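You operate a simulated robot arm through the tools that you are given. There is no shell and no other tool.

You run a simulated two-armed robot. Do the job below in one go: nothing can be reset, and whatever is moved stays where it is left.

TASK
Clamp the pale wood block in the black bar clamp, holding the clamp while you slide the jaw up.
Fine: free the jaw knob first, lock it last; fingers out of the jaws.

It is judged by the outcome, as a careful person would: the job done as asked, and still so three seconds after it is handed in. It fails if anything else is knocked over, pushed out of place, dropped, spilled or broken.

THE ROBOT
Two 7-joint arms with two-finger parallel grippers on one trunk, on a base that drives. Base frame: it is fixed to the floor where the robot stands at the start and does not move with it; the origin is under the middle of the robot, x ahead of it, y to its left, z up. Readings come in mm, degrees, newtons and seconds.
The left shoulder is at the start at [-92, 119, 825], the right one opposite. With the tool pointing down near the work surface each hand reaches from about 100 to 540 mm from the robot's upright axis, wherever it stands, measured 20 degrees to its own side. Places, roughly: bar of the bar clamp [-2600, 500, 900]; black bar clamp [-2500, 500, 1000]; jaw knob [-2500, 600, 900]; orange sliding jaw [-2500, 600, 900]; pale wood block (6x5x6 cm) [-2300, 400, 900]; tall wood block [500, -6250, 750]. Payload 3.43 kg a hand.
The tool frame of a hand sits at the grasp point between the pads (the TCP): z along the fingers, y along the line on which they close. The tips reach 30 mm beyond it. Largest opening 94 mm; finger width 28, thickness 10; the body of the gripper, 50 by 96 mm, starts 55 mm behind the TCP.
Orientation is told as [roll, pitch, yaw] about the base's x, y, z axes, in that order, counted from this pose: with the fingers straight down and closing along the base's y, the tool's x points along the base's -x, its y along +y and its z along -z.

THE INTERFACE
- The arms move only by the tool arm_command. It takes "left_increments", "right_increments" or both (then of equal length, played together; a hand with none holds still); each is a list that holds one entry, the list of rows, each a list of 7 numbers: the shift along the tool's x, y, z in units of 500 mm (1.0 is 500 mm), then the turn, a rotation vector about the tool's x, y, z in units of 120 degrees (1.0 is 120 degrees), then the gripper command, from -1 (shut) to 1 (fully open), values between in proportion. In form: [[[tx, ty, tz, wx, wy, wz, hand], ...]]. A call has 1 to 20 rows; each row is the pose to reach, as a shift and turn from the pose commanded when the call began, along the tool's axes at that moment. A call with a number of a shift or a turn outside -1 to 1 is refused whole. Rows are played at 5 a second. More than 50 mm and 8.6 degrees between two rows, or a gripper value outside its range, and nothing of the call is played. A pose out of reach is approached as far as the arm can. The call stops where the force on the tool passes 40 N (or 10 N more than at its start, if that is more) or the arm is blocked; 0.2 s more then pass. The fingers move at their own pace (about 153 mm/s each) and stop on an object; they squeeze with about 30 N. The grip force told is the motor's: it shows also when the fingers shut on nothing. Time passes only in rows, and 0.2 s behind the last, so rows that repeat a pose let the fingers close. It gives the time, the measured TCP pose, the force on the tool (base axes), the opening and the grip force at its end, in the units of the frame above (readings bear some noise), with the torque about the TCP (base axes, N m) and any sound that the robot's microphone picked up.
- Cameras (640 x 400 px; columns grow to the right, rows downward): "scene" is now at [40.2, -3, 1544.8]; the picture's right is [-0.03, -1.00, 0.00], its down [-0.65, 0.02, -0.76] and it looks along [0.76, -0.02, -0.65] (base axes); focal length 274 px, centre (320, 200). "left" rides on the left gripper at [76, -14, -102] in its tool frame; the picture's right is [0.18, 0.98, 0.00], its down [-0.75, 0.14, -0.64] and it looks along [-0.63, 0.12, 0.77] (tool axes); focal length 243 px, centre (320, 200). "right" rides on the right gripper at [76, 14, -102] in its tool frame; the picture's right is [-0.18, 0.98, 0.00], its down [-0.75, -0.14, -0.64] and it looks along [-0.63, -0.12, 0.77] (tool axes); focal length 243 px, centre (320, 200).
- grab_frame(camera): a new picture of that camera. It takes no simulated time.
- raise_lower(by): slides the trunk up (or, below 0, down) by that many mm; the arms and the scene camera ride with it, the base frame stays. It gives what a move gives, with no picture.
- steer(legs): drives the robot by 1 to 6 legs, each [ahead, left, turn to the left] in mm, mm and degrees, along the robot's own axes; the way and the turn of a leg run together, so that a leg with both is an arc; at most 1500 mm and 180 degrees a leg. The arms and the cameras ride along, it lands a little off, and it stops where it bumps. It gives what a move gives.
- head_to(pan, tilt): turns the head with the scene camera to pan (to the left, within 143 degrees either way) and tilt (down, from -29 to 69), counted from straight ahead of the robot. It gives what a move gives.
- measure_at(camera, pixels): for up to 12 pixels [column, row] of the newest picture of that camera ("zoom" is the newest enlarged one), the place [x, y, z] in the base frame of the surface seen there, good to about 2 mm. It takes no simulated time.
- inspect(camera, box): a new picture of the part [left, top, right, bottom] of that camera's present view, enlarged. It takes no simulated time.
- close_job(): hands the job in; it is judged then, once.

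Open the grippers and draw the arms clear of the work before you hand the job in, unless the task says otherwise.

The tools are called after ">>>" as a command line: name --argument value ..., lists and objects as JSON in quotes. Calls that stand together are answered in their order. arm_command: Moves the arms, as the interface text tells. Its arguments: {"type":"object","properties":{"left_increments":{"type":"array","items":{"type":"array","items":{"type":"array","items":{"type":"number"}}}},"right_increments":{"type":"array","items":{"type":"array","items":{"type":"array","items":{"type":"number"}}}}},"required":[]} The other tools are called the same way: raise_lower (by) slides the trunk up or down; steer (legs) drives the base; head_to (pan, tilt) turns the head that bears the scene camera; grab_frame (camera) takes a picture; measure_at (camera, pixels) gives the place of the surface under pixels of a picture; inspect (camera, box) takes an enlarged picture of a part of a camera's view; close_job () hands the job in.

At the start:

```text
clock: 0.0
left_tcp_pos: [321.3, 167.7, 1177.9]
left_ee_rot: [0.1, 0.1, 0.0]
left_contact_force: [0.0, -0.2, 0.1]
left_moment: [-0.01, -0.01, -0.02]
left_finger_gap: 94.1
left_gripper_force: 0.1
right_tcp_pos: [320.7, -168.7, 1179.8]
right_ee_rot: [0.0, 0.1, 0.0]
right_contact_force: [0.1, 0.8, 0.0]
right_moment: [0.0, 0.0, 0.02]
right_finger_gap: 94.1
right_gripper_force: 0.1
trunk travel left (down, up): [-250.0, 85.0]
robot x, y, heading: [-1.3, 0.5, -0.0]
head pan, tilt: [-1.8, 40.9]
```

scene: 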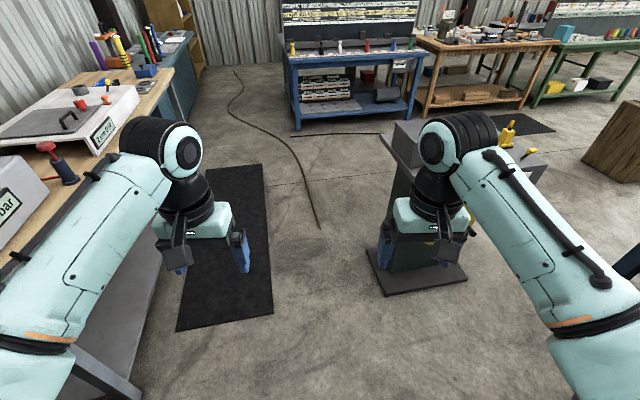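
right: 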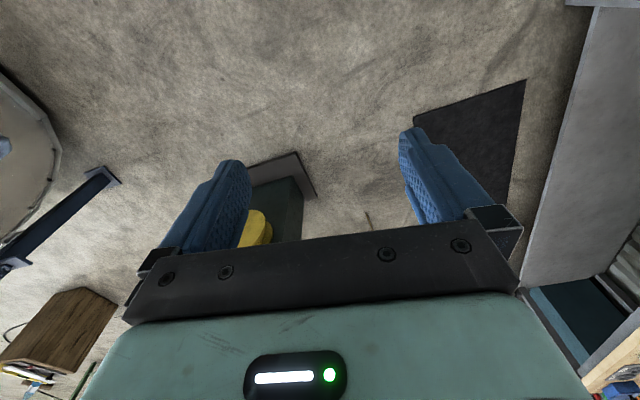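
left: 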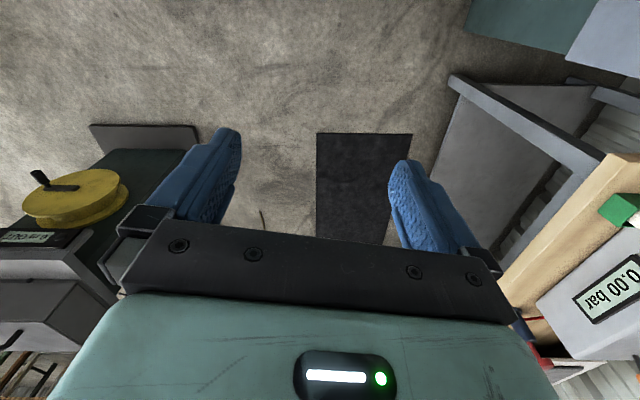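

The start pictures show benches ahead and to the left, but the clamp is listed behind me near [-2500, 500, 1000]. I turn the head to look back left.

>>> head_to --pan 143 --tilt 20

>>> grab_frame --camera "scene"

>>> head_to --pan -143 --tilt 20

>>> grab_frame --camera "scene"

>>> head_to --pan 90 --tilt 30

>>> grab_frame --camera "scene"

```text
clock: 2.3
left_tcp_pos: [323.0, 167.4, 1177.7]
left_ee_rot: [0.1, 0.0, 0.0]
left_contact_force: [0.7, 0.5, 0.5]
left_moment: [-0.02, -0.01, 0.0]
left_finger_gap: 94.0
left_gripper_force: 0.0
right_tcp_pos: [321.8, -170.1, 1179.5]
right_ee_rot: [0.0, 0.0, 0.1]
right_contact_force: [-0.1, 0.1, 0.2]
right_moment: [-0.01, 0.01, 0.03]
right_finger_gap: 93.9
right_gripper_force: 0.1
trunk travel left (down, up): [-250.0, 85.0]
robot x, y, heading: [-0.8, 1.8, -0.2]
head pan, tilt: [143.0, 20.0]
```

```text
taken
```

scene: 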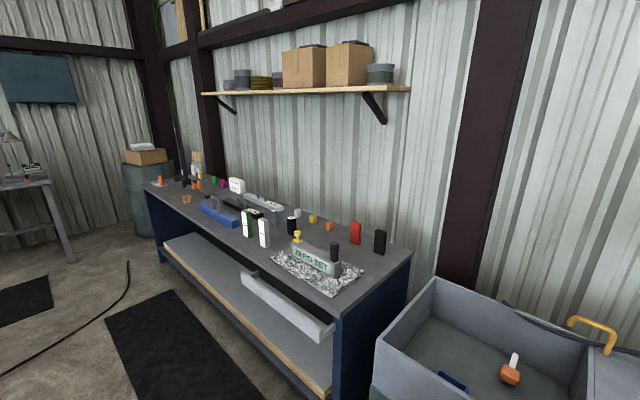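

```text
clock: 6.2
left_tcp_pos: [322.8, 167.7, 1177.7]
left_ee_rot: [0.0, 0.1, 0.2]
left_contact_force: [-1.1, 0.7, 0.0]
left_moment: [-0.03, -0.02, 0.0]
left_finger_gap: 94.1
left_gripper_force: 0.2
right_tcp_pos: [321.4, -169.5, 1179.8]
right_ee_rot: [0.0, 0.0, -0.1]
right_contact_force: [0.6, 0.6, -0.8]
right_moment: [-0.01, -0.01, 0.03]
right_finger_gap: 94.0
right_gripper_force: 0.1
trunk travel left (down, up): [-250.0, 85.0]
robot x, y, heading: [-0.3, 4.7, -0.1]
head pan, tilt: [-143.0, 20.0]
```

```text
taken
```

scene: 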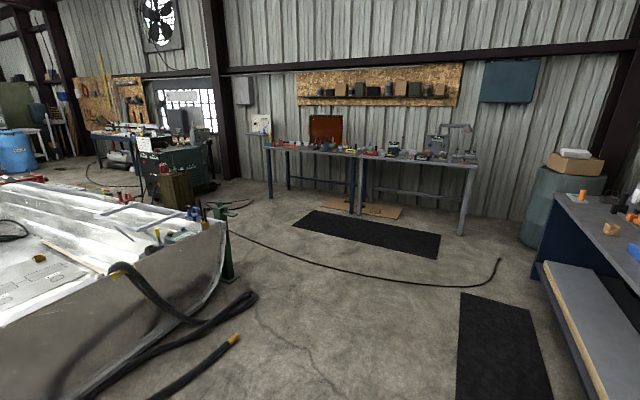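

```text
clock: 9.5
left_tcp_pos: [322.1, 167.1, 1178.6]
left_ee_rot: [0.0, 0.0, 0.0]
left_contact_force: [0.3, -0.6, -0.4]
left_moment: [0.0, 0.01, -0.01]
left_finger_gap: 94.1
left_gripper_force: 0.1
right_tcp_pos: [321.2, -170.7, 1179.5]
right_ee_rot: [0.0, 0.0, 0.0]
right_contact_force: [-0.3, 0.2, 0.3]
right_moment: [0.02, 0.0, 0.01]
right_finger_gap: 94.0
right_gripper_force: 0.1
trunk travel left (down, up): [-250.0, 85.0]
robot x, y, heading: [0.5, -1.4, -0.1]
head pan, tilt: [90.0, 30.0]
```

```text
taken
```

scene: 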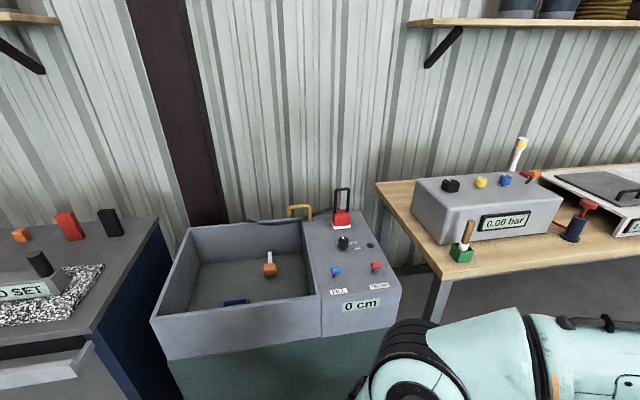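

The bench behind-left (seen at pan 143) seems to carry the clamp near columns 150–260. I look there again and enlarge it.

>>> head_to --pan 143 --tilt 20

>>> inspect --camera "scene" --box '[120, 140, 280, 240]'

>>> grab_frame --camera "scene"

>>> measure_at --camera "scene" --pixels '[[150, 195], [185, 199], [205, 180], [240, 250], [335, 310], [410, 250], [160, 245], [330, 385], [200, 350], [100, 400], [60, 300]]'

```text
clock: 10.8
left_tcp_pos: [323.0, 167.3, 1177.1]
left_ee_rot: [0.0, 0.0, -0.1]
left_contact_force: [0.6, -0.2, -0.8]
left_moment: [-0.02, 0.0, -0.01]
left_finger_gap: 94.0
left_gripper_force: 0.0
right_tcp_pos: [321.7, -169.3, 1179.5]
right_ee_rot: [0.0, -0.1, 0.0]
right_contact_force: [0.5, 0.6, -0.2]
right_moment: [-0.03, -0.01, -0.03]
right_finger_gap: 94.2
right_gripper_force: 0.1
trunk travel left (down, up): [-250.0, 85.0]
robot x, y, heading: [-2.9, -1.7, -0.0]
head pan, tilt: [143.0, 20.0]
```

```text
4.00 times, centred on (200, 190) of scene
```

zoom: 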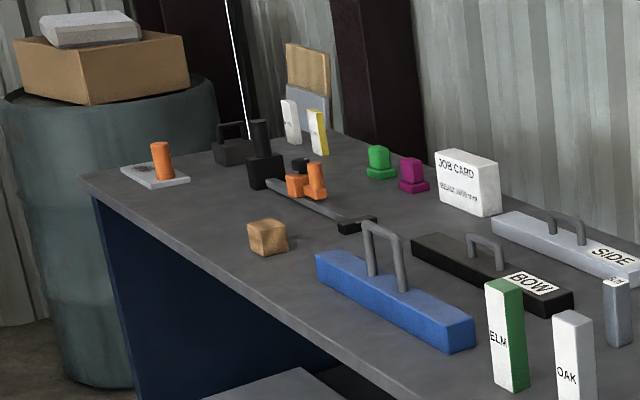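

```text
taken
```

scene: 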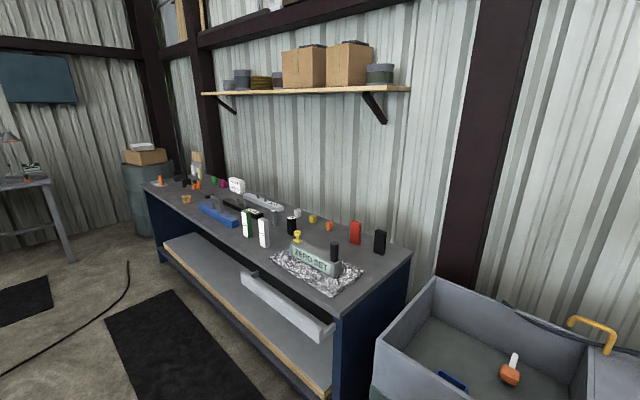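

```text
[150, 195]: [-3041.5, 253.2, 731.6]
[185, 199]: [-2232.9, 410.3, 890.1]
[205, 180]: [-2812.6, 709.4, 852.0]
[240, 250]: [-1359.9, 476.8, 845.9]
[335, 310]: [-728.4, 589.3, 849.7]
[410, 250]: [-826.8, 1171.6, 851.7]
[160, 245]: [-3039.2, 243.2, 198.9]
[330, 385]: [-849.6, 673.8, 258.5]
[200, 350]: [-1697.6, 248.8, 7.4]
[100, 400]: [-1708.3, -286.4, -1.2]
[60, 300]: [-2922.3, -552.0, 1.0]
```

The zoom shows the clamp lying on the bench: black fixed jaw with a handle (~(265,160) zoom), orange jaw with knob (~(305,178)), bar going to (355,222), and wood block at (267,236). I measure these.

>>> inspect --camera "scene" --box '[120, 140, 280, 240]'

>>> measure_at --camera "zoom" --pixels '[[82, 180], [250, 290], [260, 130], [265, 175], [300, 165], [318, 175], [330, 210], [357, 223], [267, 225], [265, 243], [160, 155], [230, 150]]'

>>> measure_at --camera "zoom" --pixels '[[350, 345], [150, 175], [380, 230], [400, 290], [320, 265], [470, 345], [318, 110], [410, 180], [380, 160], [440, 200], [130, 400], [340, 130]]'

```text
4.00 times, centred on (200, 190) of scene
```

zoom: 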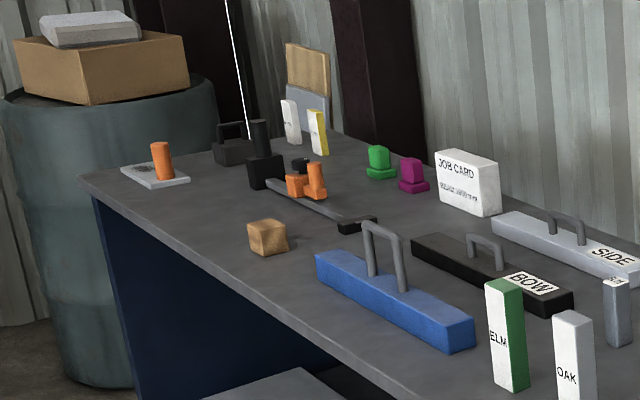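

```text
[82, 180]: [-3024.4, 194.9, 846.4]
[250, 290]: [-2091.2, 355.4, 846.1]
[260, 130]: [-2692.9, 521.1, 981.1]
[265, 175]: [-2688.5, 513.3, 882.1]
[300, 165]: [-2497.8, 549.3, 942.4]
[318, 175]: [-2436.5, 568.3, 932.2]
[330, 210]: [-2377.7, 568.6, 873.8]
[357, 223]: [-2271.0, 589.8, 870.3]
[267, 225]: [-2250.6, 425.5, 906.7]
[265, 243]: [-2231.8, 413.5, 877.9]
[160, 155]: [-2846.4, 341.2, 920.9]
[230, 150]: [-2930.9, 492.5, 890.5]
```

```text
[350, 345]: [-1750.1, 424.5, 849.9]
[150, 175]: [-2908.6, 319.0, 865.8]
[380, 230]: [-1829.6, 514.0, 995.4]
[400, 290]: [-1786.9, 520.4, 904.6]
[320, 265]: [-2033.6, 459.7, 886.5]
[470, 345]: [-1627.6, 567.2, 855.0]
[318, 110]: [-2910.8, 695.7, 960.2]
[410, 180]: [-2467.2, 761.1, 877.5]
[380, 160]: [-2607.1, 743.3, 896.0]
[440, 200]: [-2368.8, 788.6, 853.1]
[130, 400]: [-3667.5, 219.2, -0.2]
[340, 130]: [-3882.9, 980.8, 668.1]
```

The bench edge runs about 10° off the base x-axis (edge near (-3024,195) to (-728,589)), top z≈847; the clamp's fixed jaw is near (-2690,513), orange jaw near (-2450,560), block near (-2240,418). Before driving I look behind right and measure for clearance.

>>> head_to --pan -143 --tilt 40

>>> grab_frame --camera "scene"

>>> measure_at --camera "scene" --pixels '[[80, 380], [220, 240], [260, 320], [500, 200], [400, 180], [230, 150], [480, 300], [600, 200], [320, 380], [120, 200]]'

>>> head_to --pan 0 --tilt 69

>>> grab_frame --camera "scene"

>>> head_to --pan 143 --tilt 60

>>> grab_frame --camera "scene"

>>> measure_at --camera "scene" --pixels '[[100, 50], [200, 100], [300, 200], [400, 200], [500, 200], [320, 300], [320, 380], [600, 300], [200, 300]]'

```text
clock: 14.7
left_tcp_pos: [322.3, 168.2, 1177.8]
left_ee_rot: [0.0, 0.1, 0.0]
left_contact_force: [-0.8, -0.5, -0.2]
left_moment: [0.02, -0.04, 0.01]
left_finger_gap: 93.8
left_gripper_force: 0.0
right_tcp_pos: [321.5, -168.8, 1180.8]
right_ee_rot: [0.0, 0.0, 0.1]
right_contact_force: [0.1, -0.9, 0.1]
right_moment: [-0.01, -0.01, 0.01]
right_finger_gap: 94.3
right_gripper_force: 0.0
trunk travel left (down, up): [-250.0, 85.0]
robot x, y, heading: [-2.2, -3.5, -0.4]
head pan, tilt: [-143.0, 40.0]
```

```text
taken
```

scene: 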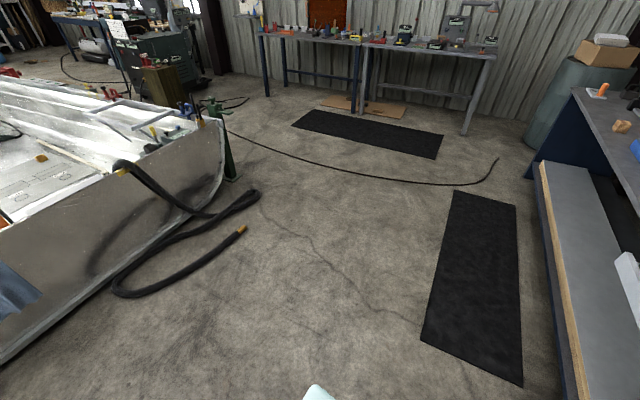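

```text
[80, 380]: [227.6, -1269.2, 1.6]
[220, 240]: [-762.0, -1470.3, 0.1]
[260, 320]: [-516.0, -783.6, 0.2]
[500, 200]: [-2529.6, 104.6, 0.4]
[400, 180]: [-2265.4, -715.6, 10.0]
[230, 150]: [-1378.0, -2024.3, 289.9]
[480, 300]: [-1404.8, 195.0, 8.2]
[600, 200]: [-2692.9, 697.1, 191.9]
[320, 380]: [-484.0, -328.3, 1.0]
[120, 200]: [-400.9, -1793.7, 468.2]
```

```text
clock: 16.9
left_tcp_pos: [322.8, 168.0, 1177.5]
left_ee_rot: [-0.1, 0.0, 0.0]
left_contact_force: [0.2, 0.8, 1.0]
left_moment: [-0.01, 0.01, 0.01]
left_finger_gap: 93.8
left_gripper_force: 0.0
right_tcp_pos: [320.9, -170.0, 1179.8]
right_ee_rot: [0.0, 0.1, 0.0]
right_contact_force: [-1.2, -0.7, 0.3]
right_moment: [0.03, 0.0, 0.01]
right_finger_gap: 94.0
right_gripper_force: 0.1
trunk travel left (down, up): [-250.0, 85.0]
robot x, y, heading: [3.5, -1.2, 0.1]
head pan, tilt: [0.0, 68.8]
```

```text
taken
```

scene: 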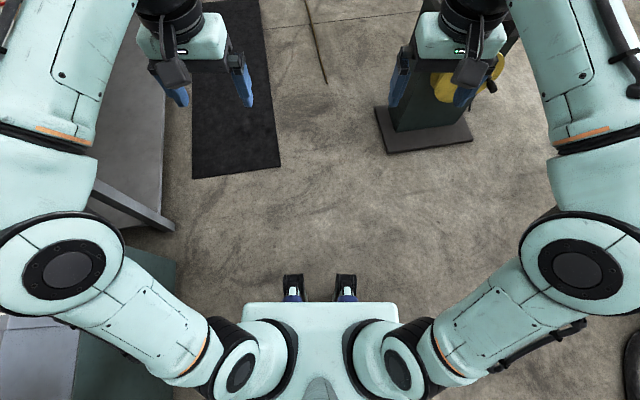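

```text
clock: 19.2
left_tcp_pos: [321.2, 166.5, 1177.5]
left_ee_rot: [0.0, 0.0, -0.1]
left_contact_force: [-0.8, -0.2, -0.5]
left_moment: [-0.02, 0.02, 0.01]
left_finger_gap: 93.9
left_gripper_force: 0.1
right_tcp_pos: [321.8, -168.0, 1180.0]
right_ee_rot: [-0.1, 0.0, 0.1]
right_contact_force: [-0.2, -0.9, -1.0]
right_moment: [-0.02, -0.01, 0.01]
right_finger_gap: 94.1
right_gripper_force: 0.1
trunk travel left (down, up): [-250.0, 85.0]
robot x, y, heading: [-0.7, 0.4, 0.1]
head pan, tilt: [143.0, 60.0]
```

```text
taken
```

scene: 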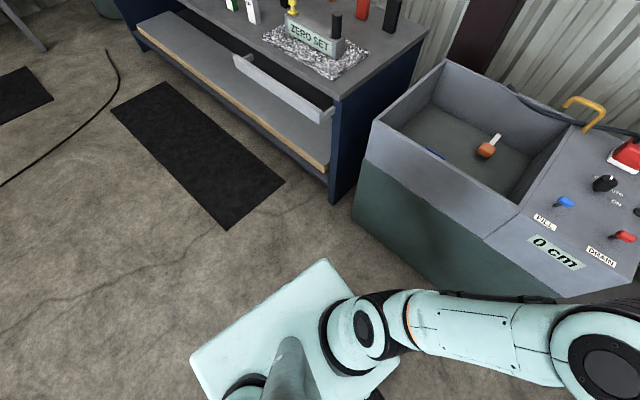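

```text
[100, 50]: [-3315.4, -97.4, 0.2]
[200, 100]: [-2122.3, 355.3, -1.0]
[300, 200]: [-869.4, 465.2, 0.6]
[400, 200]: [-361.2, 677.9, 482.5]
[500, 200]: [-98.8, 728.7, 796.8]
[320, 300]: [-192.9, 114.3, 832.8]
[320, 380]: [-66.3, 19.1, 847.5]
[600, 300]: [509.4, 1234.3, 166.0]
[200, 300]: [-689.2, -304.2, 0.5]
```

The path back along -x is clear (bench edge passes (-2122,355), the mat and thin cable lie flat on the floor). I back up along a line a little right of the bench, staying about 450 mm off its edge.

>>> steer --legs '[[-1200, -75, 0], [-1200, -75, 0]]'

>>> head_to --pan 100 --tilt 45

>>> grab_frame --camera "scene"

```text
clock: 31.0
left_tcp_pos: [-2082.9, 20.4, 1177.6]
left_ee_rot: [0.0, 0.0, -0.1]
left_contact_force: [-0.7, 0.5, -0.4]
left_moment: [-0.01, 0.01, 0.01]
left_finger_gap: 93.9
left_gripper_force: 0.1
right_tcp_pos: [-2085.5, -316.2, 1178.9]
right_ee_rot: [0.0, 0.0, -0.1]
right_contact_force: [-0.2, -0.6, -0.1]
right_moment: [0.0, -0.02, 0.01]
right_finger_gap: 94.2
right_gripper_force: 0.0
trunk travel left (down, up): [-250.0, 85.0]
robot x, y, heading: [-2402.7, -149.8, 0.2]
head pan, tilt: [143.0, 60.0]
```

```text
clock: 32.1
left_tcp_pos: [-2082.5, 20.6, 1177.7]
left_ee_rot: [-0.1, 0.1, 0.0]
left_contact_force: [-0.1, 0.2, -0.5]
left_moment: [0.0, 0.02, -0.02]
left_finger_gap: 94.4
left_gripper_force: 0.0
right_tcp_pos: [-2083.2, -316.3, 1179.4]
right_ee_rot: [0.0, 0.1, -0.1]
right_contact_force: [-0.8, -0.1, 0.2]
right_moment: [0.01, 0.02, -0.01]
right_finger_gap: 93.8
right_gripper_force: 0.0
trunk travel left (down, up): [-250.0, 85.0]
robot x, y, heading: [-2404.8, -143.5, 0.4]
head pan, tilt: [100.0, 45.0]
```

```text
taken
```

scene: 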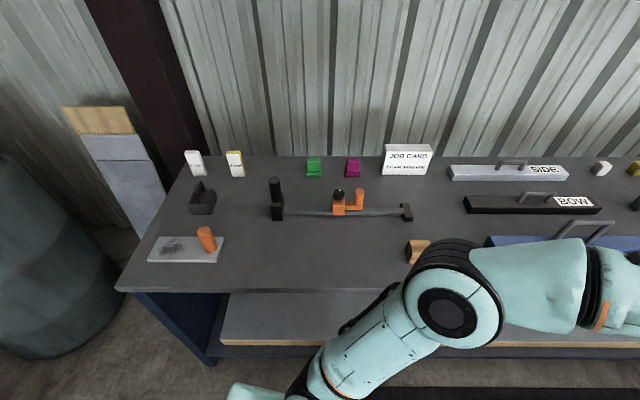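

The clamp is now plainly in view (fixed jaw with handle near (276,200), orange jaw with black knob at (347,200), bar stop at (406,212)). I enlarge it and the job card.

>>> inspect --camera "scene" --box '[250, 160, 430, 270]'

>>> measure_at --camera "zoom" --pixels '[[90, 80], [95, 180], [320, 125], [390, 120], [330, 165], [385, 165], [240, 185], [500, 185], [555, 160], [560, 200], [590, 300], [580, 345]]'

>>> inspect --camera "scene" --box '[370, 135, 450, 185]'

```text
3.56 times, centred on (340, 215) of scene
```

zoom: 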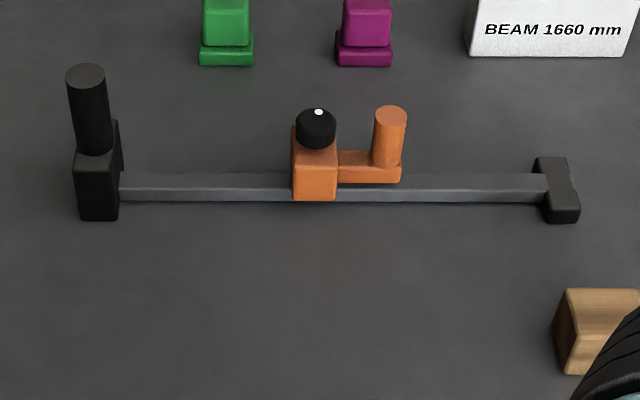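

```text
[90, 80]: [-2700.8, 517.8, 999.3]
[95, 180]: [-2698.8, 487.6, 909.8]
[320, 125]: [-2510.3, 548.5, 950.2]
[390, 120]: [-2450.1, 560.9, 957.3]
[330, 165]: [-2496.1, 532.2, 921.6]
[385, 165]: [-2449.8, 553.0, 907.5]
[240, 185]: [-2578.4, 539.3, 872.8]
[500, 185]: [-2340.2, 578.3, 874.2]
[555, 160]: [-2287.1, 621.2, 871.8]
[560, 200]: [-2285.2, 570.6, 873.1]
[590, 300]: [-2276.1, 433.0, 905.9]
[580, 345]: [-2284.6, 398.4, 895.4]
```

```text
8.00 times, centred on (410, 160) of scene
```

zoom: 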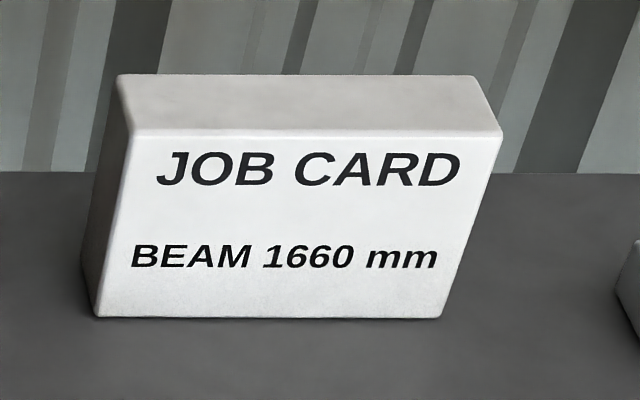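

The knob is a black cap with a white dot (zoom (318,112)), the orange post at zoom (390,120) is the push grip, and the fixed jaw carries a vertical black handle. I look straight down to learn how far my base sticks out ahead.

>>> head_to --pan 0 --tilt 69

>>> grab_frame --camera "scene"

>>> measure_at --camera "scene" --pixels '[[293, 283], [293, 295], [346, 283], [346, 295], [320, 308], [320, 340], [250, 310], [395, 310]]'

>>> inspect --camera "scene" --box '[240, 260, 400, 360]'

```text
clock: 33.9
left_tcp_pos: [-2083.7, 20.2, 1177.5]
left_ee_rot: [0.1, 0.0, 0.0]
left_contact_force: [0.1, 0.1, 0.0]
left_moment: [0.0, 0.01, 0.01]
left_finger_gap: 93.9
left_gripper_force: 0.1
right_tcp_pos: [-2084.8, -317.1, 1180.5]
right_ee_rot: [0.0, -0.2, 0.1]
right_contact_force: [-0.6, -0.9, -0.4]
right_moment: [0.01, 0.01, -0.02]
right_finger_gap: 94.1
right_gripper_force: 0.0
trunk travel left (down, up): [-250.0, 85.0]
robot x, y, heading: [-2401.7, -147.5, -0.4]
head pan, tilt: [0.0, 68.8]
```

```text
taken
```

scene: 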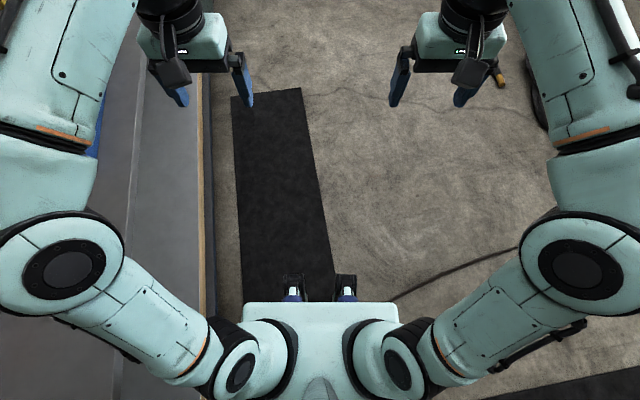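

```text
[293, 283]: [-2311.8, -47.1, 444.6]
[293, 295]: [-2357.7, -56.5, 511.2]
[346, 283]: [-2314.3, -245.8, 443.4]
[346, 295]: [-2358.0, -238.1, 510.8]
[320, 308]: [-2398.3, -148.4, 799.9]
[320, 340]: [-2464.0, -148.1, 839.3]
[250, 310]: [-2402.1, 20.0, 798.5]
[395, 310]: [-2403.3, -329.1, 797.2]
```

```text
4.00 times, centred on (320, 310) of scene
```

zoom: 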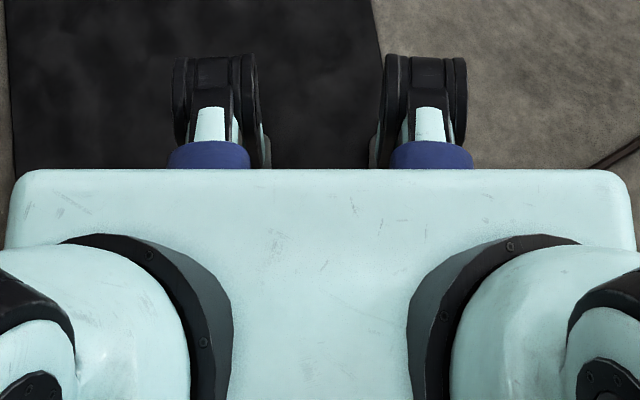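

My trunk front is about at the axis and the knees stick out ~90 mm at z≈445, so I can stand close under the bench edge. I turn 99.5° left to face the bench squarely.

>>> steer --legs '[[0, 0, 99.5]]'

>>> head_to --pan 0 --tilt 50

>>> grab_frame --camera "scene"

```text
clock: 38.5
left_tcp_pos: [-2629.9, 138.7, 1177.2]
left_ee_rot: [0.0, 0.0, 100.7]
left_contact_force: [-0.3, -0.5, -0.6]
left_moment: [-0.01, -0.02, 0.03]
left_finger_gap: 94.0
left_gripper_force: 0.0
right_tcp_pos: [-2298.9, 201.2, 1180.3]
right_ee_rot: [0.0, 0.0, 100.7]
right_contact_force: [-0.3, -0.3, 0.0]
right_moment: [0.02, 0.02, -0.02]
right_finger_gap: 93.9
right_gripper_force: 0.1
trunk travel left (down, up): [-250.0, 85.0]
robot x, y, heading: [-2406.0, -148.7, 100.8]
head pan, tilt: [0.0, 68.8]
```

```text
clock: 39.3
left_tcp_pos: [-2629.3, 139.2, 1177.8]
left_ee_rot: [0.0, 0.0, 100.6]
left_contact_force: [-0.2, 0.4, 1.6]
left_moment: [-0.02, 0.01, -0.02]
left_finger_gap: 93.8
left_gripper_force: 0.1
right_tcp_pos: [-2298.2, 200.3, 1179.3]
right_ee_rot: [0.0, 0.1, 100.7]
right_contact_force: [0.0, 0.0, -0.4]
right_moment: [0.02, 0.0, 0.03]
right_finger_gap: 94.0
right_gripper_force: 0.1
trunk travel left (down, up): [-250.0, 85.0]
robot x, y, heading: [-2407.5, -144.4, 100.9]
head pan, tilt: [0.0, 50.0]
```

```text
taken
```

scene: 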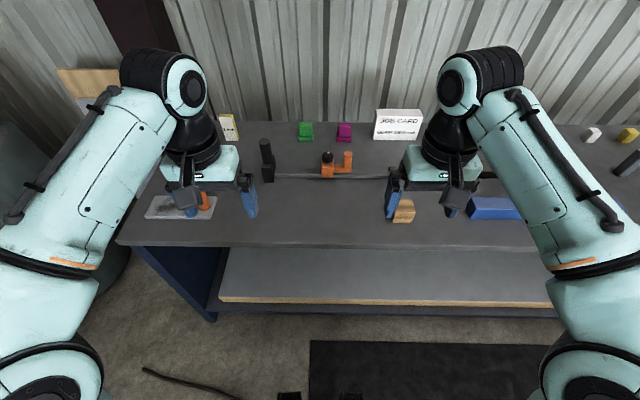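

I face the bench; its front edge runs near row 243 and the lower shelf's front edge near row 300. I measure both to set the approach distance.

>>> measure_at --camera "scene" --pixels '[[135, 238], [290, 241], [380, 243], [230, 296], [400, 304], [540, 310], [268, 150], [268, 172], [327, 158], [346, 160], [404, 203], [402, 215]]'

>>> inspect --camera "scene" --box '[240, 110, 440, 235]'

```text
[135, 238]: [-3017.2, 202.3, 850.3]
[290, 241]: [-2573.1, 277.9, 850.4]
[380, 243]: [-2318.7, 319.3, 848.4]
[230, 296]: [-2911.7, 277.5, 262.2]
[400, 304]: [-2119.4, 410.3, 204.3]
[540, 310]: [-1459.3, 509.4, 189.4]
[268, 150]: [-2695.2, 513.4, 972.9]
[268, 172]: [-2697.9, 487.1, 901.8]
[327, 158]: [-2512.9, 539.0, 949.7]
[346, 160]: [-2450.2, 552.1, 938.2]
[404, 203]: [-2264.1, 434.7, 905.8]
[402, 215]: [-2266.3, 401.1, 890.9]
```

```text
3.20 times, centred on (340, 172) of scene
```

zoom: 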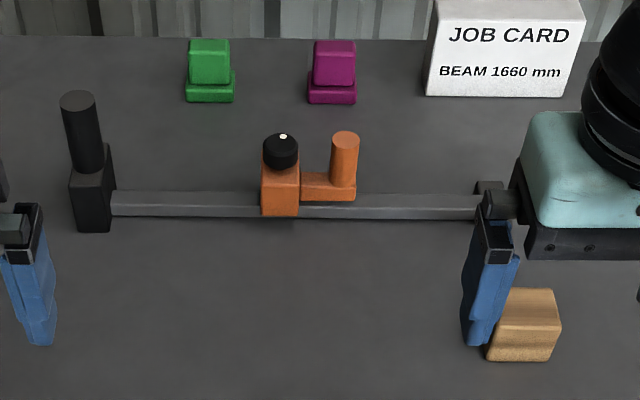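

The bench edge is ~444 mm from my axis and the shelf is recessed ~58 mm behind it. I move 200 mm ahead and 58 mm left, trimming the heading by -1.2°, then check.

>>> steer --legs '[[200, 60, -1.2]]'

>>> head_to --pan 0 --tilt 69

>>> grab_frame --camera "scene"

>>> grab_frame --camera "left"

>>> grab_frame --camera "right"

```text
clock: 41.0
left_tcp_pos: [-2720.7, 327.5, 1178.0]
left_ee_rot: [0.0, 0.1, 99.8]
left_contact_force: [-0.2, 1.1, 1.2]
left_moment: [-0.01, -0.05, -0.02]
left_finger_gap: 93.9
left_gripper_force: 0.0
right_tcp_pos: [-2387.9, 382.9, 1180.0]
right_ee_rot: [0.0, -0.1, 99.8]
right_contact_force: [-1.7, 0.2, -0.8]
right_moment: [0.01, -0.01, -0.02]
right_finger_gap: 93.8
right_gripper_force: 0.0
trunk travel left (down, up): [-250.0, 85.0]
robot x, y, heading: [-2498.8, 35.6, 99.7]
head pan, tilt: [0.0, 50.0]
```

```text
clock: 41.8
left_tcp_pos: [-2721.0, 325.9, 1178.5]
left_ee_rot: [-0.1, -0.1, 99.8]
left_contact_force: [0.1, -0.1, -0.2]
left_moment: [-0.01, 0.01, 0.03]
left_finger_gap: 94.1
left_gripper_force: 0.0
right_tcp_pos: [-2388.6, 382.0, 1179.3]
right_ee_rot: [0.0, 0.0, 99.8]
right_contact_force: [-0.4, 0.1, -0.3]
right_moment: [0.02, 0.0, 0.02]
right_finger_gap: 94.0
right_gripper_force: 0.1
trunk travel left (down, up): [-250.0, 85.0]
robot x, y, heading: [-2498.0, 35.2, 99.8]
head pan, tilt: [0.0, 68.8]
```

```text
taken
```

scene: 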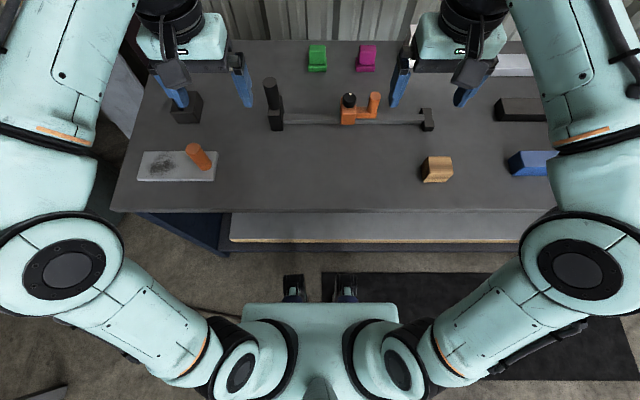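

```text
taken
```

left: 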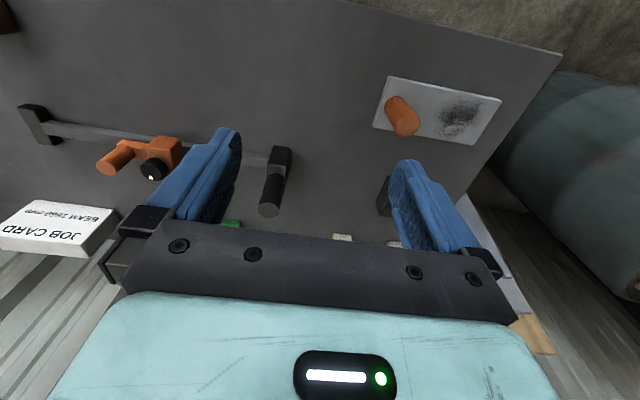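

```text
taken
```

right: 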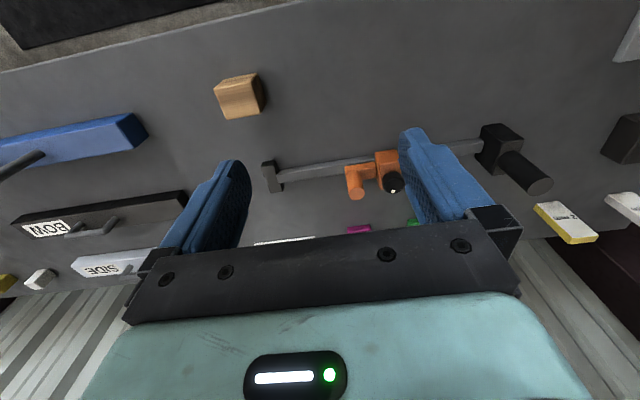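

From here the whole clamp is seen from above at rows 90–130. I enlarge that part to study the jaws' shape and measure.

>>> inspect --camera "scene" --box '[250, 65, 450, 190]'

>>> measure_at --camera "zoom" --pixels '[[65, 55], [68, 105], [82, 185], [82, 205], [85, 150], [110, 160], [310, 95], [318, 105], [325, 150], [325, 180], [295, 160], [350, 160]]'

>>> measure_at --camera "zoom" --pixels '[[400, 95], [398, 130], [375, 165], [410, 165], [200, 170], [200, 182], [200, 187], [450, 180], [560, 145], [560, 190], [570, 205], [520, 183]]'

>>> measure_at --camera "zoom" --pixels '[[565, 295], [640, 295], [555, 345], [625, 345], [548, 370], [620, 370], [600, 320], [595, 360]]'

```text
3.20 times, centred on (350, 128) of scene
```

zoom: 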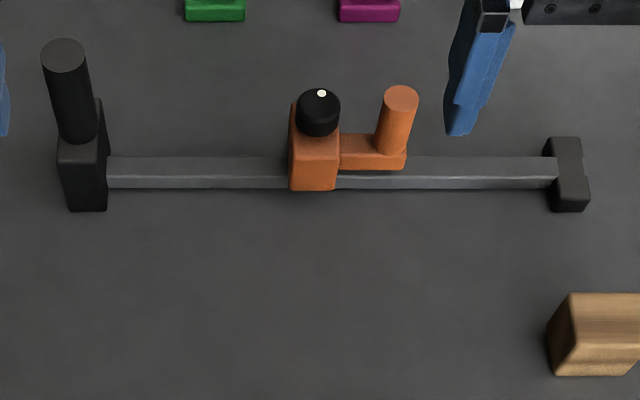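

```text
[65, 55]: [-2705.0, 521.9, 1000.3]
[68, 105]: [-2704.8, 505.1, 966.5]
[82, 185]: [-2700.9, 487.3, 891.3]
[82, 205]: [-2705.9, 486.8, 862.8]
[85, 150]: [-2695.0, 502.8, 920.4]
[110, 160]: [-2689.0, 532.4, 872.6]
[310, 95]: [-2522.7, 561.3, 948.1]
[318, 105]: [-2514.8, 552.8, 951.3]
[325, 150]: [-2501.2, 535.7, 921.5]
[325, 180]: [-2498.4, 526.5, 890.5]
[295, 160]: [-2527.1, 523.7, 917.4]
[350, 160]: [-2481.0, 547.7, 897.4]
```

```text
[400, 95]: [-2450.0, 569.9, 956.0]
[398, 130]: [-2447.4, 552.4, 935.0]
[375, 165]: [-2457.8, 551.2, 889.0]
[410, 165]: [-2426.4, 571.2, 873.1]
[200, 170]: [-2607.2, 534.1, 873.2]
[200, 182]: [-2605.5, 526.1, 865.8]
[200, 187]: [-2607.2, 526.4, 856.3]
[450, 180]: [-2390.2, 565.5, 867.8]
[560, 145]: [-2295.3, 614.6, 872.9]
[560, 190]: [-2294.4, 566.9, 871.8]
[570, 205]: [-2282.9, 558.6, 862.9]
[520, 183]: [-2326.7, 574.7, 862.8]
```

```text
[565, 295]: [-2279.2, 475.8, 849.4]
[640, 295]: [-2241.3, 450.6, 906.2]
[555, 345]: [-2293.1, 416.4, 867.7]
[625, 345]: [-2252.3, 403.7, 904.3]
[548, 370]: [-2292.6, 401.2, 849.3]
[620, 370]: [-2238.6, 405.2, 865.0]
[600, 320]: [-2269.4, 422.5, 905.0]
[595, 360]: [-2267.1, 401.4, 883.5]
```

Geometry in clamp terms: bar runs along b≈(0.985,0.172); handle centre (-2705,522) up to z≈1000, knob (-2515,553) z 921–951, post (-2450,570) top z≈956, bar top z≈873, jaw tops z≈921. I step 110 mm closer and 40 mm left (hands are still at z≈1150, above everything).

>>> steer --legs '[[110, 40, 0]]'

>>> grab_frame --camera "scene"

>>> inspect --camera "scene" --box '[220, 80, 480, 242]'

```text
clock: 43.0
left_tcp_pos: [-2779.0, 425.4, 1177.7]
left_ee_rot: [0.0, 0.0, 99.6]
left_contact_force: [0.2, 0.5, -0.1]
left_moment: [0.0, -0.02, -0.01]
left_finger_gap: 94.1
left_gripper_force: 0.0
right_tcp_pos: [-2446.1, 482.6, 1178.6]
right_ee_rot: [0.0, 0.0, 99.7]
right_contact_force: [0.2, 0.5, 0.3]
right_moment: [-0.04, 0.0, -0.02]
right_finger_gap: 94.0
right_gripper_force: 0.0
trunk travel left (down, up): [-250.0, 85.0]
robot x, y, heading: [-2558.8, 136.5, 99.5]
head pan, tilt: [0.0, 68.8]
```

```text
taken
```

scene: 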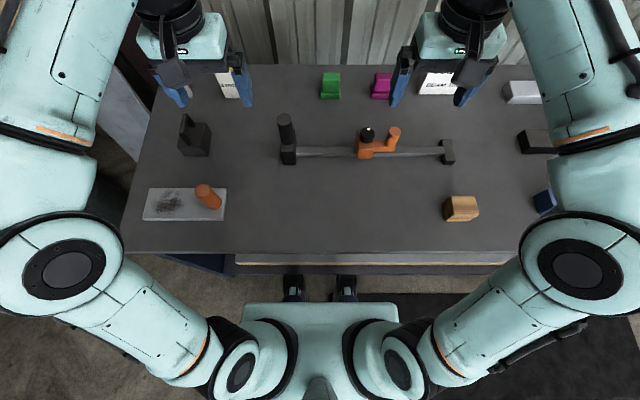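

```text
2.46 times, centred on (350, 161) of scene
```

zoom: 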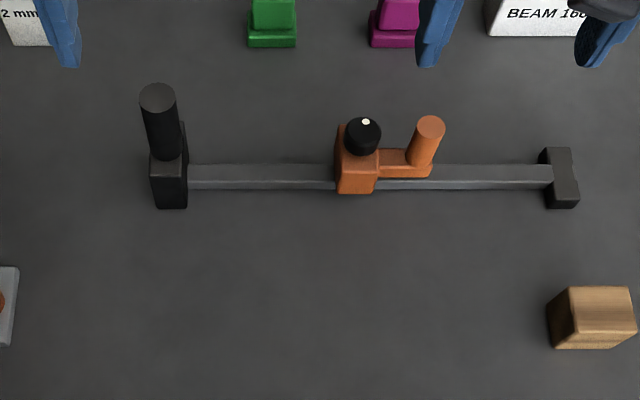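

Good stance: clamp centred in front of me. I enlarge the clamp further and measure key points precisely.

>>> inspect --camera "scene" --box '[265, 105, 415, 199]'

>>> measure_at --camera "zoom" --pixels '[[85, 60], [65, 60], [105, 60], [85, 45], [85, 75], [98, 225], [98, 150], [120, 235], [120, 170], [140, 165], [140, 180], [140, 195]]'

>>> measure_at --camera "zoom" --pixels '[[434, 112], [415, 112], [453, 112], [434, 100], [434, 122], [430, 180], [410, 215], [440, 215], [407, 190], [455, 180], [470, 200], [500, 175]]'

>>> measure_at --camera "zoom" --pixels '[[549, 110], [530, 110], [568, 110], [549, 97], [549, 122], [535, 175], [250, 165], [250, 180], [250, 190], [250, 198], [600, 185], [330, 180]]'

```text
4.26 times, centred on (340, 152) of scene
```

zoom: 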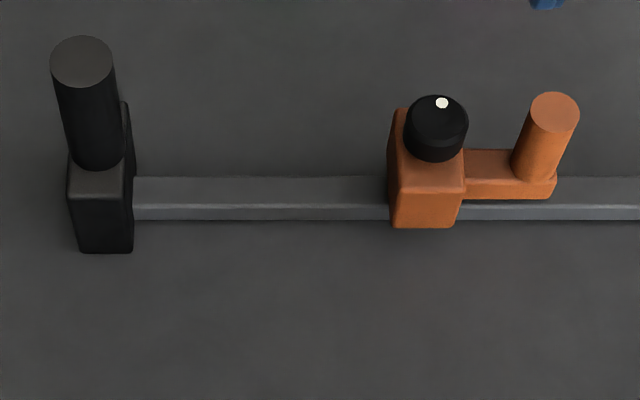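

```text
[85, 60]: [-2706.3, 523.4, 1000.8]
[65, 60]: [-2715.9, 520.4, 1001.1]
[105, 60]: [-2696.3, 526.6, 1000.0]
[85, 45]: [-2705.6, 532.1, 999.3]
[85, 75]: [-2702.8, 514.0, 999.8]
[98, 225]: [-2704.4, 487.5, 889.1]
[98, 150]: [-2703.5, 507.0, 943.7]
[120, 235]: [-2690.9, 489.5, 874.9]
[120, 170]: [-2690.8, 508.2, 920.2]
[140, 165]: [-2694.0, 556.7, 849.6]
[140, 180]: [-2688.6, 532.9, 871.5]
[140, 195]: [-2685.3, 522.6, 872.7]
```

```text
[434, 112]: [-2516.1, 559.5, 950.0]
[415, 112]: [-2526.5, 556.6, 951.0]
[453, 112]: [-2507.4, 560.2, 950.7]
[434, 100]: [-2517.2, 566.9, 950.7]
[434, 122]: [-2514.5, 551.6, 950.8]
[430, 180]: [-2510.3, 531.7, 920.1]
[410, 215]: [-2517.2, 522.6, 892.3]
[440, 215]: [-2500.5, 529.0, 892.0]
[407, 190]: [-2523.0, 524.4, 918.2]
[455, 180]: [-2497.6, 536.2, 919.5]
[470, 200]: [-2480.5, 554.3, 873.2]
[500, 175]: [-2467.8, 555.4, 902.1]
```

```text
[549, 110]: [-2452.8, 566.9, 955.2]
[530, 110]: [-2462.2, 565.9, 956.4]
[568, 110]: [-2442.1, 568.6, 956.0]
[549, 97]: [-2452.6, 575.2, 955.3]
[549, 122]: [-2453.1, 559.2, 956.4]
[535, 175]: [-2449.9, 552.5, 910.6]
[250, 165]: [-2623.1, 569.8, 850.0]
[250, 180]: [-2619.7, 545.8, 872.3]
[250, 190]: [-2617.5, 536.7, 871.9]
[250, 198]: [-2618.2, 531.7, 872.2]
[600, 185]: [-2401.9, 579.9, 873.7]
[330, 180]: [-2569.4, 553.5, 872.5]
```

Handle centre is (-2706,523,1000), dia ≈38 mm; knob centre ≈(-2513,553,951), dia ≈38 mm. I bring the left hand above the handle, tilting it 35° so its wrist leans toward me and leaves room for the right hand later.

>>> arm_command --left_increments '[[[-0.021, -0.022, 0.022, 0, -0.0365, 0, 1], [-0.042, -0.044, 0.044, 0, -0.073, 0, 1], [-0.063, -0.066, 0.066, 0, -0.1094, 0, 1], [-0.084, -0.088, 0.088, 0, -0.1459, 0, 1], [-0.105, -0.11, 0.109, 0, -0.1823, 0, 1], [-0.126, -0.132, 0.131, 0, -0.2188, 0, 1], [-0.147, -0.154, 0.153, 0, -0.2553, 0, 1], [-0.168, -0.1766, 0.175, 0, -0.2917, 0, 1], [-0.168, -0.1766, 0.175, 0, -0.2917, 0, 1]]]'

>>> grab_frame --camera "scene"

>>> grab_frame --camera "left"

```text
clock: 45.0
left_tcp_pos: [-2704.8, 524.4, 1090.9]
left_ee_rot: [0.1, -35.1, 99.8]
left_contact_force: [-1.0, 0.9, 0.5]
left_moment: [0.0, 0.02, 0.02]
left_finger_gap: 93.9
left_gripper_force: 0.1
right_tcp_pos: [-2447.0, 482.1, 1179.7]
right_ee_rot: [0.1, 0.1, 99.7]
right_contact_force: [-0.1, -0.6, -0.4]
right_moment: [0.02, -0.01, 0.02]
right_finger_gap: 93.9
right_gripper_force: 0.0
trunk travel left (down, up): [-250.0, 85.0]
robot x, y, heading: [-2558.4, 138.9, 99.8]
head pan, tilt: [0.0, 68.8]
```

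```text
taken
```

scene: 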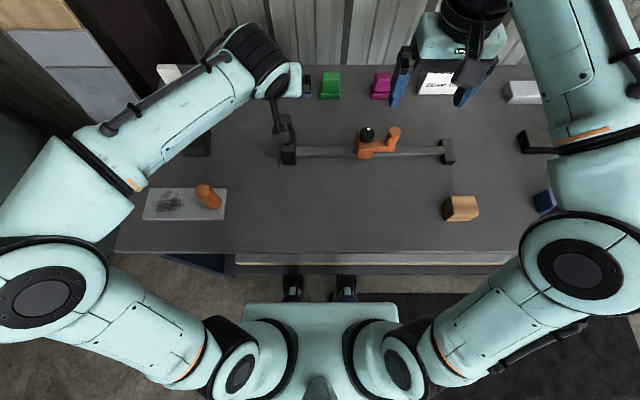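

```text
taken
```

left: 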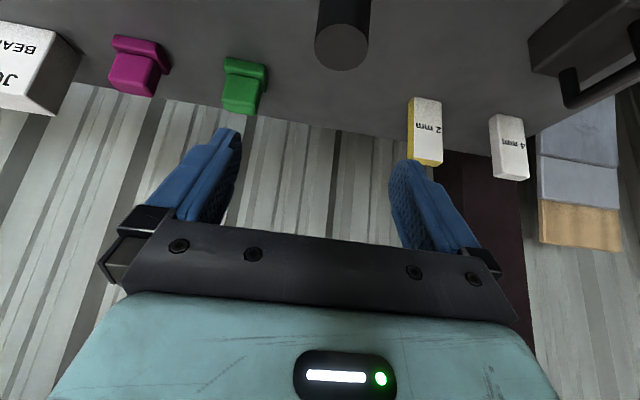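

The readings say the fingers now point forward-down (pitch −35°), and the left camera looks at the wall as expected. I enlarge the scene view around the left hand to verify.

>>> inspect --camera "scene" --box '[200, 20, 360, 180]'

>>> measure_at --camera "zoom" --pixels '[[370, 220], [320, 260], [330, 330], [350, 400], [250, 130], [150, 180]]'

```text
2.50 times, centred on (280, 100) of scene
```

zoom: 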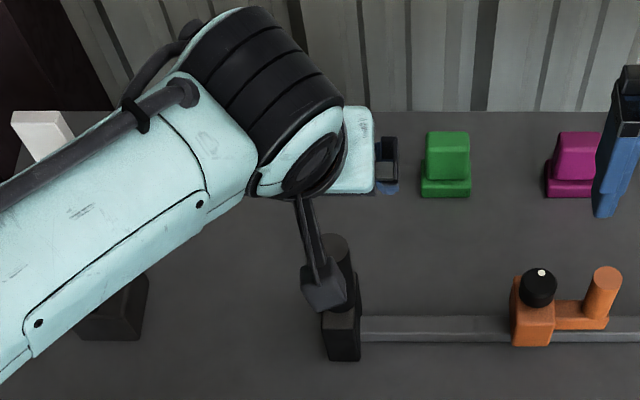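

```text
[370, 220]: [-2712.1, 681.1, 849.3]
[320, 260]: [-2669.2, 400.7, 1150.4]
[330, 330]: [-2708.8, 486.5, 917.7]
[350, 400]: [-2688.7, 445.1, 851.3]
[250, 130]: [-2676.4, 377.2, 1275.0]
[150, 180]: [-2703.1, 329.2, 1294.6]
```

The left hand leans toward me as meant, directly above the handle. I lower it 116 mm straight down around the handle, open.

>>> arm_command --left_increments '[[[0.0222, 0, 0.0317, 0, 0, 0, 1], [0.0444, 0, 0.0633, 0, 0, 0, 1], [0.0666, 0, 0.095, 0, 0, 0, 1], [0.0888, 0, 0.1267, 0, 0, 0, 1], [0.111, 0, 0.1583, 0, 0, 0, 1], [0.1332, 0, 0.19, 0, 0, 0, 1], [0.1332, 0, 0.19, 0, 0, 0, 1]]]'

>>> inspect --camera "scene" --box '[200, 50, 420, 190]'

>>> grab_frame --camera "left"

```text
clock: 46.6
left_tcp_pos: [-2705.3, 525.1, 975.3]
left_ee_rot: [0.1, -35.0, 99.7]
left_contact_force: [-0.5, -1.3, 0.4]
left_moment: [0.0, -0.02, -0.03]
left_finger_gap: 93.9
left_gripper_force: 0.1
right_tcp_pos: [-2445.3, 481.5, 1179.9]
right_ee_rot: [0.1, 0.1, 99.7]
right_contact_force: [-0.1, 0.0, 0.8]
right_moment: [0.01, 0.0, -0.04]
right_finger_gap: 94.1
right_gripper_force: 0.0
trunk travel left (down, up): [-250.0, 85.0]
robot x, y, heading: [-2558.8, 136.0, 99.6]
head pan, tilt: [0.0, 68.8]
```

```text
2.86 times, centred on (310, 120) of scene
```

zoom: 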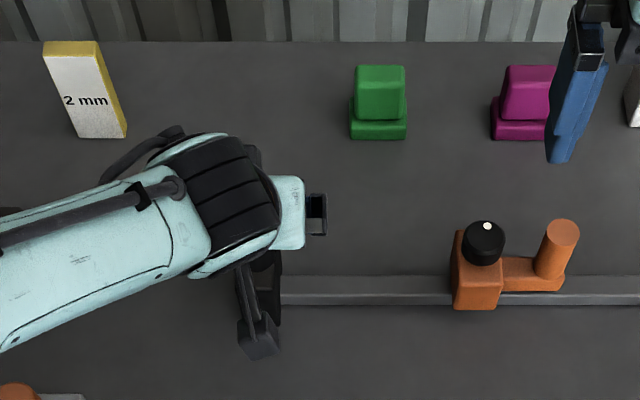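

```text
taken
```

left: 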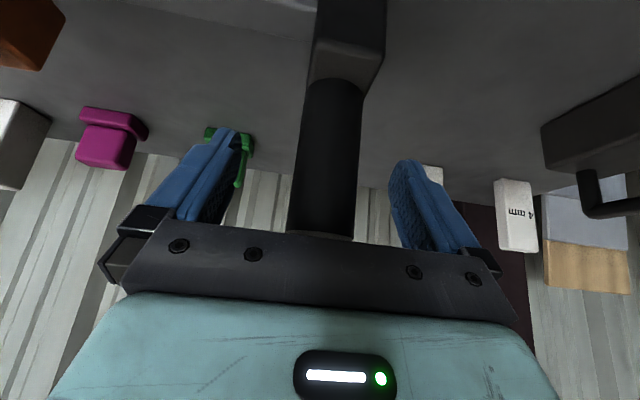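

The handle stands between the left fingers, nearly centred (column ~325 between 232 and 402). I close the left gripper on it.

>>> arm_command --left_increments '[[[0, 0, 0, 0, 0, 0, 0.0], [0, 0, 0, 0, 0, 0, -0.4], [0, 0, 0, 0, 0, 0, -1], [0, 0, 0, 0, 0, 0, -1]]]'

>>> inspect --camera "scene" --box '[265, 105, 415, 199]'

>>> measure_at --camera "zoom" --pixels '[[434, 112], [415, 112], [453, 112], [434, 122], [549, 110], [600, 185], [330, 180]]'

```text
clock: 47.6
left_tcp_pos: [-2706.7, 523.9, 975.0]
left_ee_rot: [-0.1, -34.9, 99.7]
left_contact_force: [-3.1, 0.5, -0.6]
left_moment: [-0.04, -0.08, 0.05]
left_finger_gap: 38.0
left_gripper_force: 29.5
right_tcp_pos: [-2447.0, 481.9, 1179.8]
right_ee_rot: [0.0, -0.1, 99.7]
right_contact_force: [0.3, -0.2, 0.4]
right_moment: [0.0, -0.03, 0.0]
right_finger_gap: 94.3
right_gripper_force: 0.0
trunk travel left (down, up): [-250.0, 85.0]
robot x, y, heading: [-2558.8, 139.5, 99.7]
head pan, tilt: [0.0, 68.8]
```

```text
4.26 times, centred on (340, 152) of scene
```

zoom: 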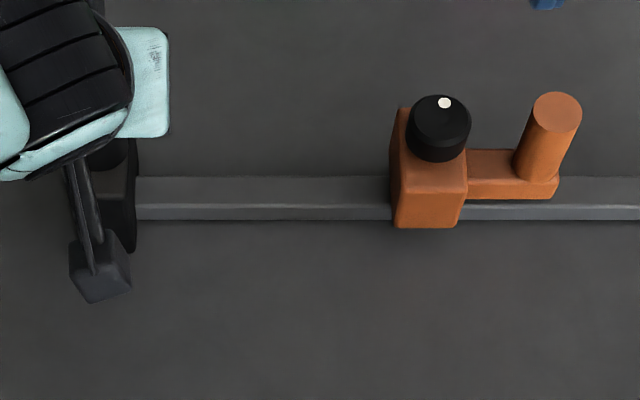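

```text
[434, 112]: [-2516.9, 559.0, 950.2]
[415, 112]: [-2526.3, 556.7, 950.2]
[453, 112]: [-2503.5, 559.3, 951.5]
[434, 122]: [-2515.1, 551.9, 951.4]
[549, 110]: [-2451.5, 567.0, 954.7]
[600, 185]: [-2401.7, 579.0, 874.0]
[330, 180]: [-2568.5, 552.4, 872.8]
```

Left hand holds the handle (gap 38.0 mm, 29.5 N). Now I turn the right hand 90° in place so that it will close across the bar (tool yaw ≈190°).

>>> arm_command --right_increments '[[[0, 0, 0, 0, 0, -0.0625, 1], [0, 0, 0, 0, 0, -0.125, 1], [0, 0, 0, 0, 0, -0.1875, 1], [0, 0, 0, 0, 0, -0.25, 1], [0, 0, 0, 0, 0, -0.3125, 1], [0, 0, 0, 0, 0, -0.375, 1], [0, 0, 0, 0, 0, -0.4375, 1], [0, 0, 0, 0, 0, -0.5, 1], [0, 0, 0, 0, 0, -0.5625, 1], [0, 0, 0, 0, 0, -0.625, 1], [0, 0, 0, 0, 0, -0.6875, 1], [0, 0, 0, 0, 0, -0.75, 1], [0, 0, 0, 0, 0, -0.75, 1]]]'

>>> grab_frame --camera "scene"

>>> grab_frame --camera "right"

```text
clock: 50.4
left_tcp_pos: [-2705.9, 524.7, 974.9]
left_ee_rot: [0.0, -35.0, 99.8]
left_contact_force: [-3.0, -0.5, -0.5]
left_moment: [0.02, -0.04, 0.01]
left_finger_gap: 38.1
left_gripper_force: 29.6
right_tcp_pos: [-2445.8, 483.8, 1179.6]
right_ee_rot: [-0.1, 0.0, -170.2]
right_contact_force: [0.3, -0.4, -0.5]
right_moment: [-0.02, -0.05, 0.01]
right_finger_gap: 94.3
right_gripper_force: 0.0
trunk travel left (down, up): [-250.0, 85.0]
robot x, y, heading: [-2558.5, 137.0, 99.6]
head pan, tilt: [0.0, 68.8]
```

```text
taken
```

scene: 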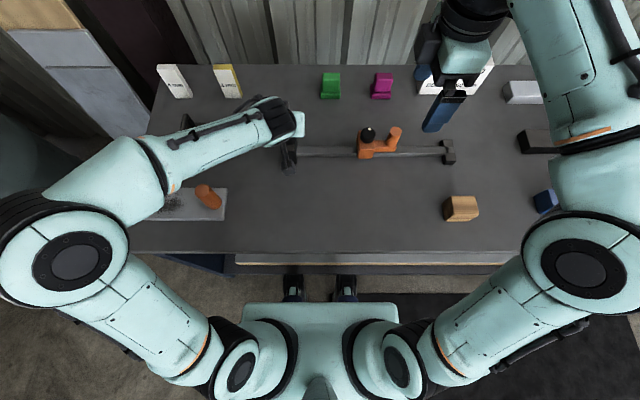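

```text
taken
```

right: 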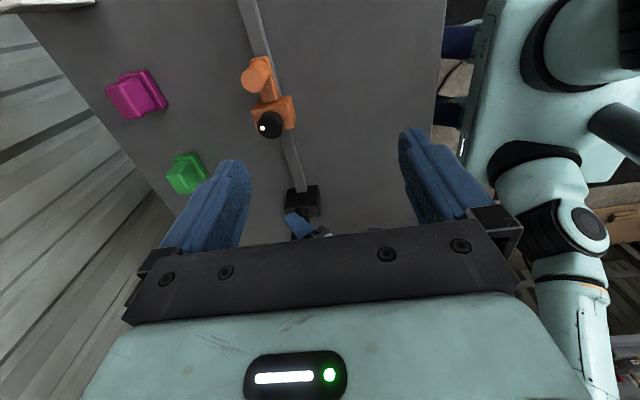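

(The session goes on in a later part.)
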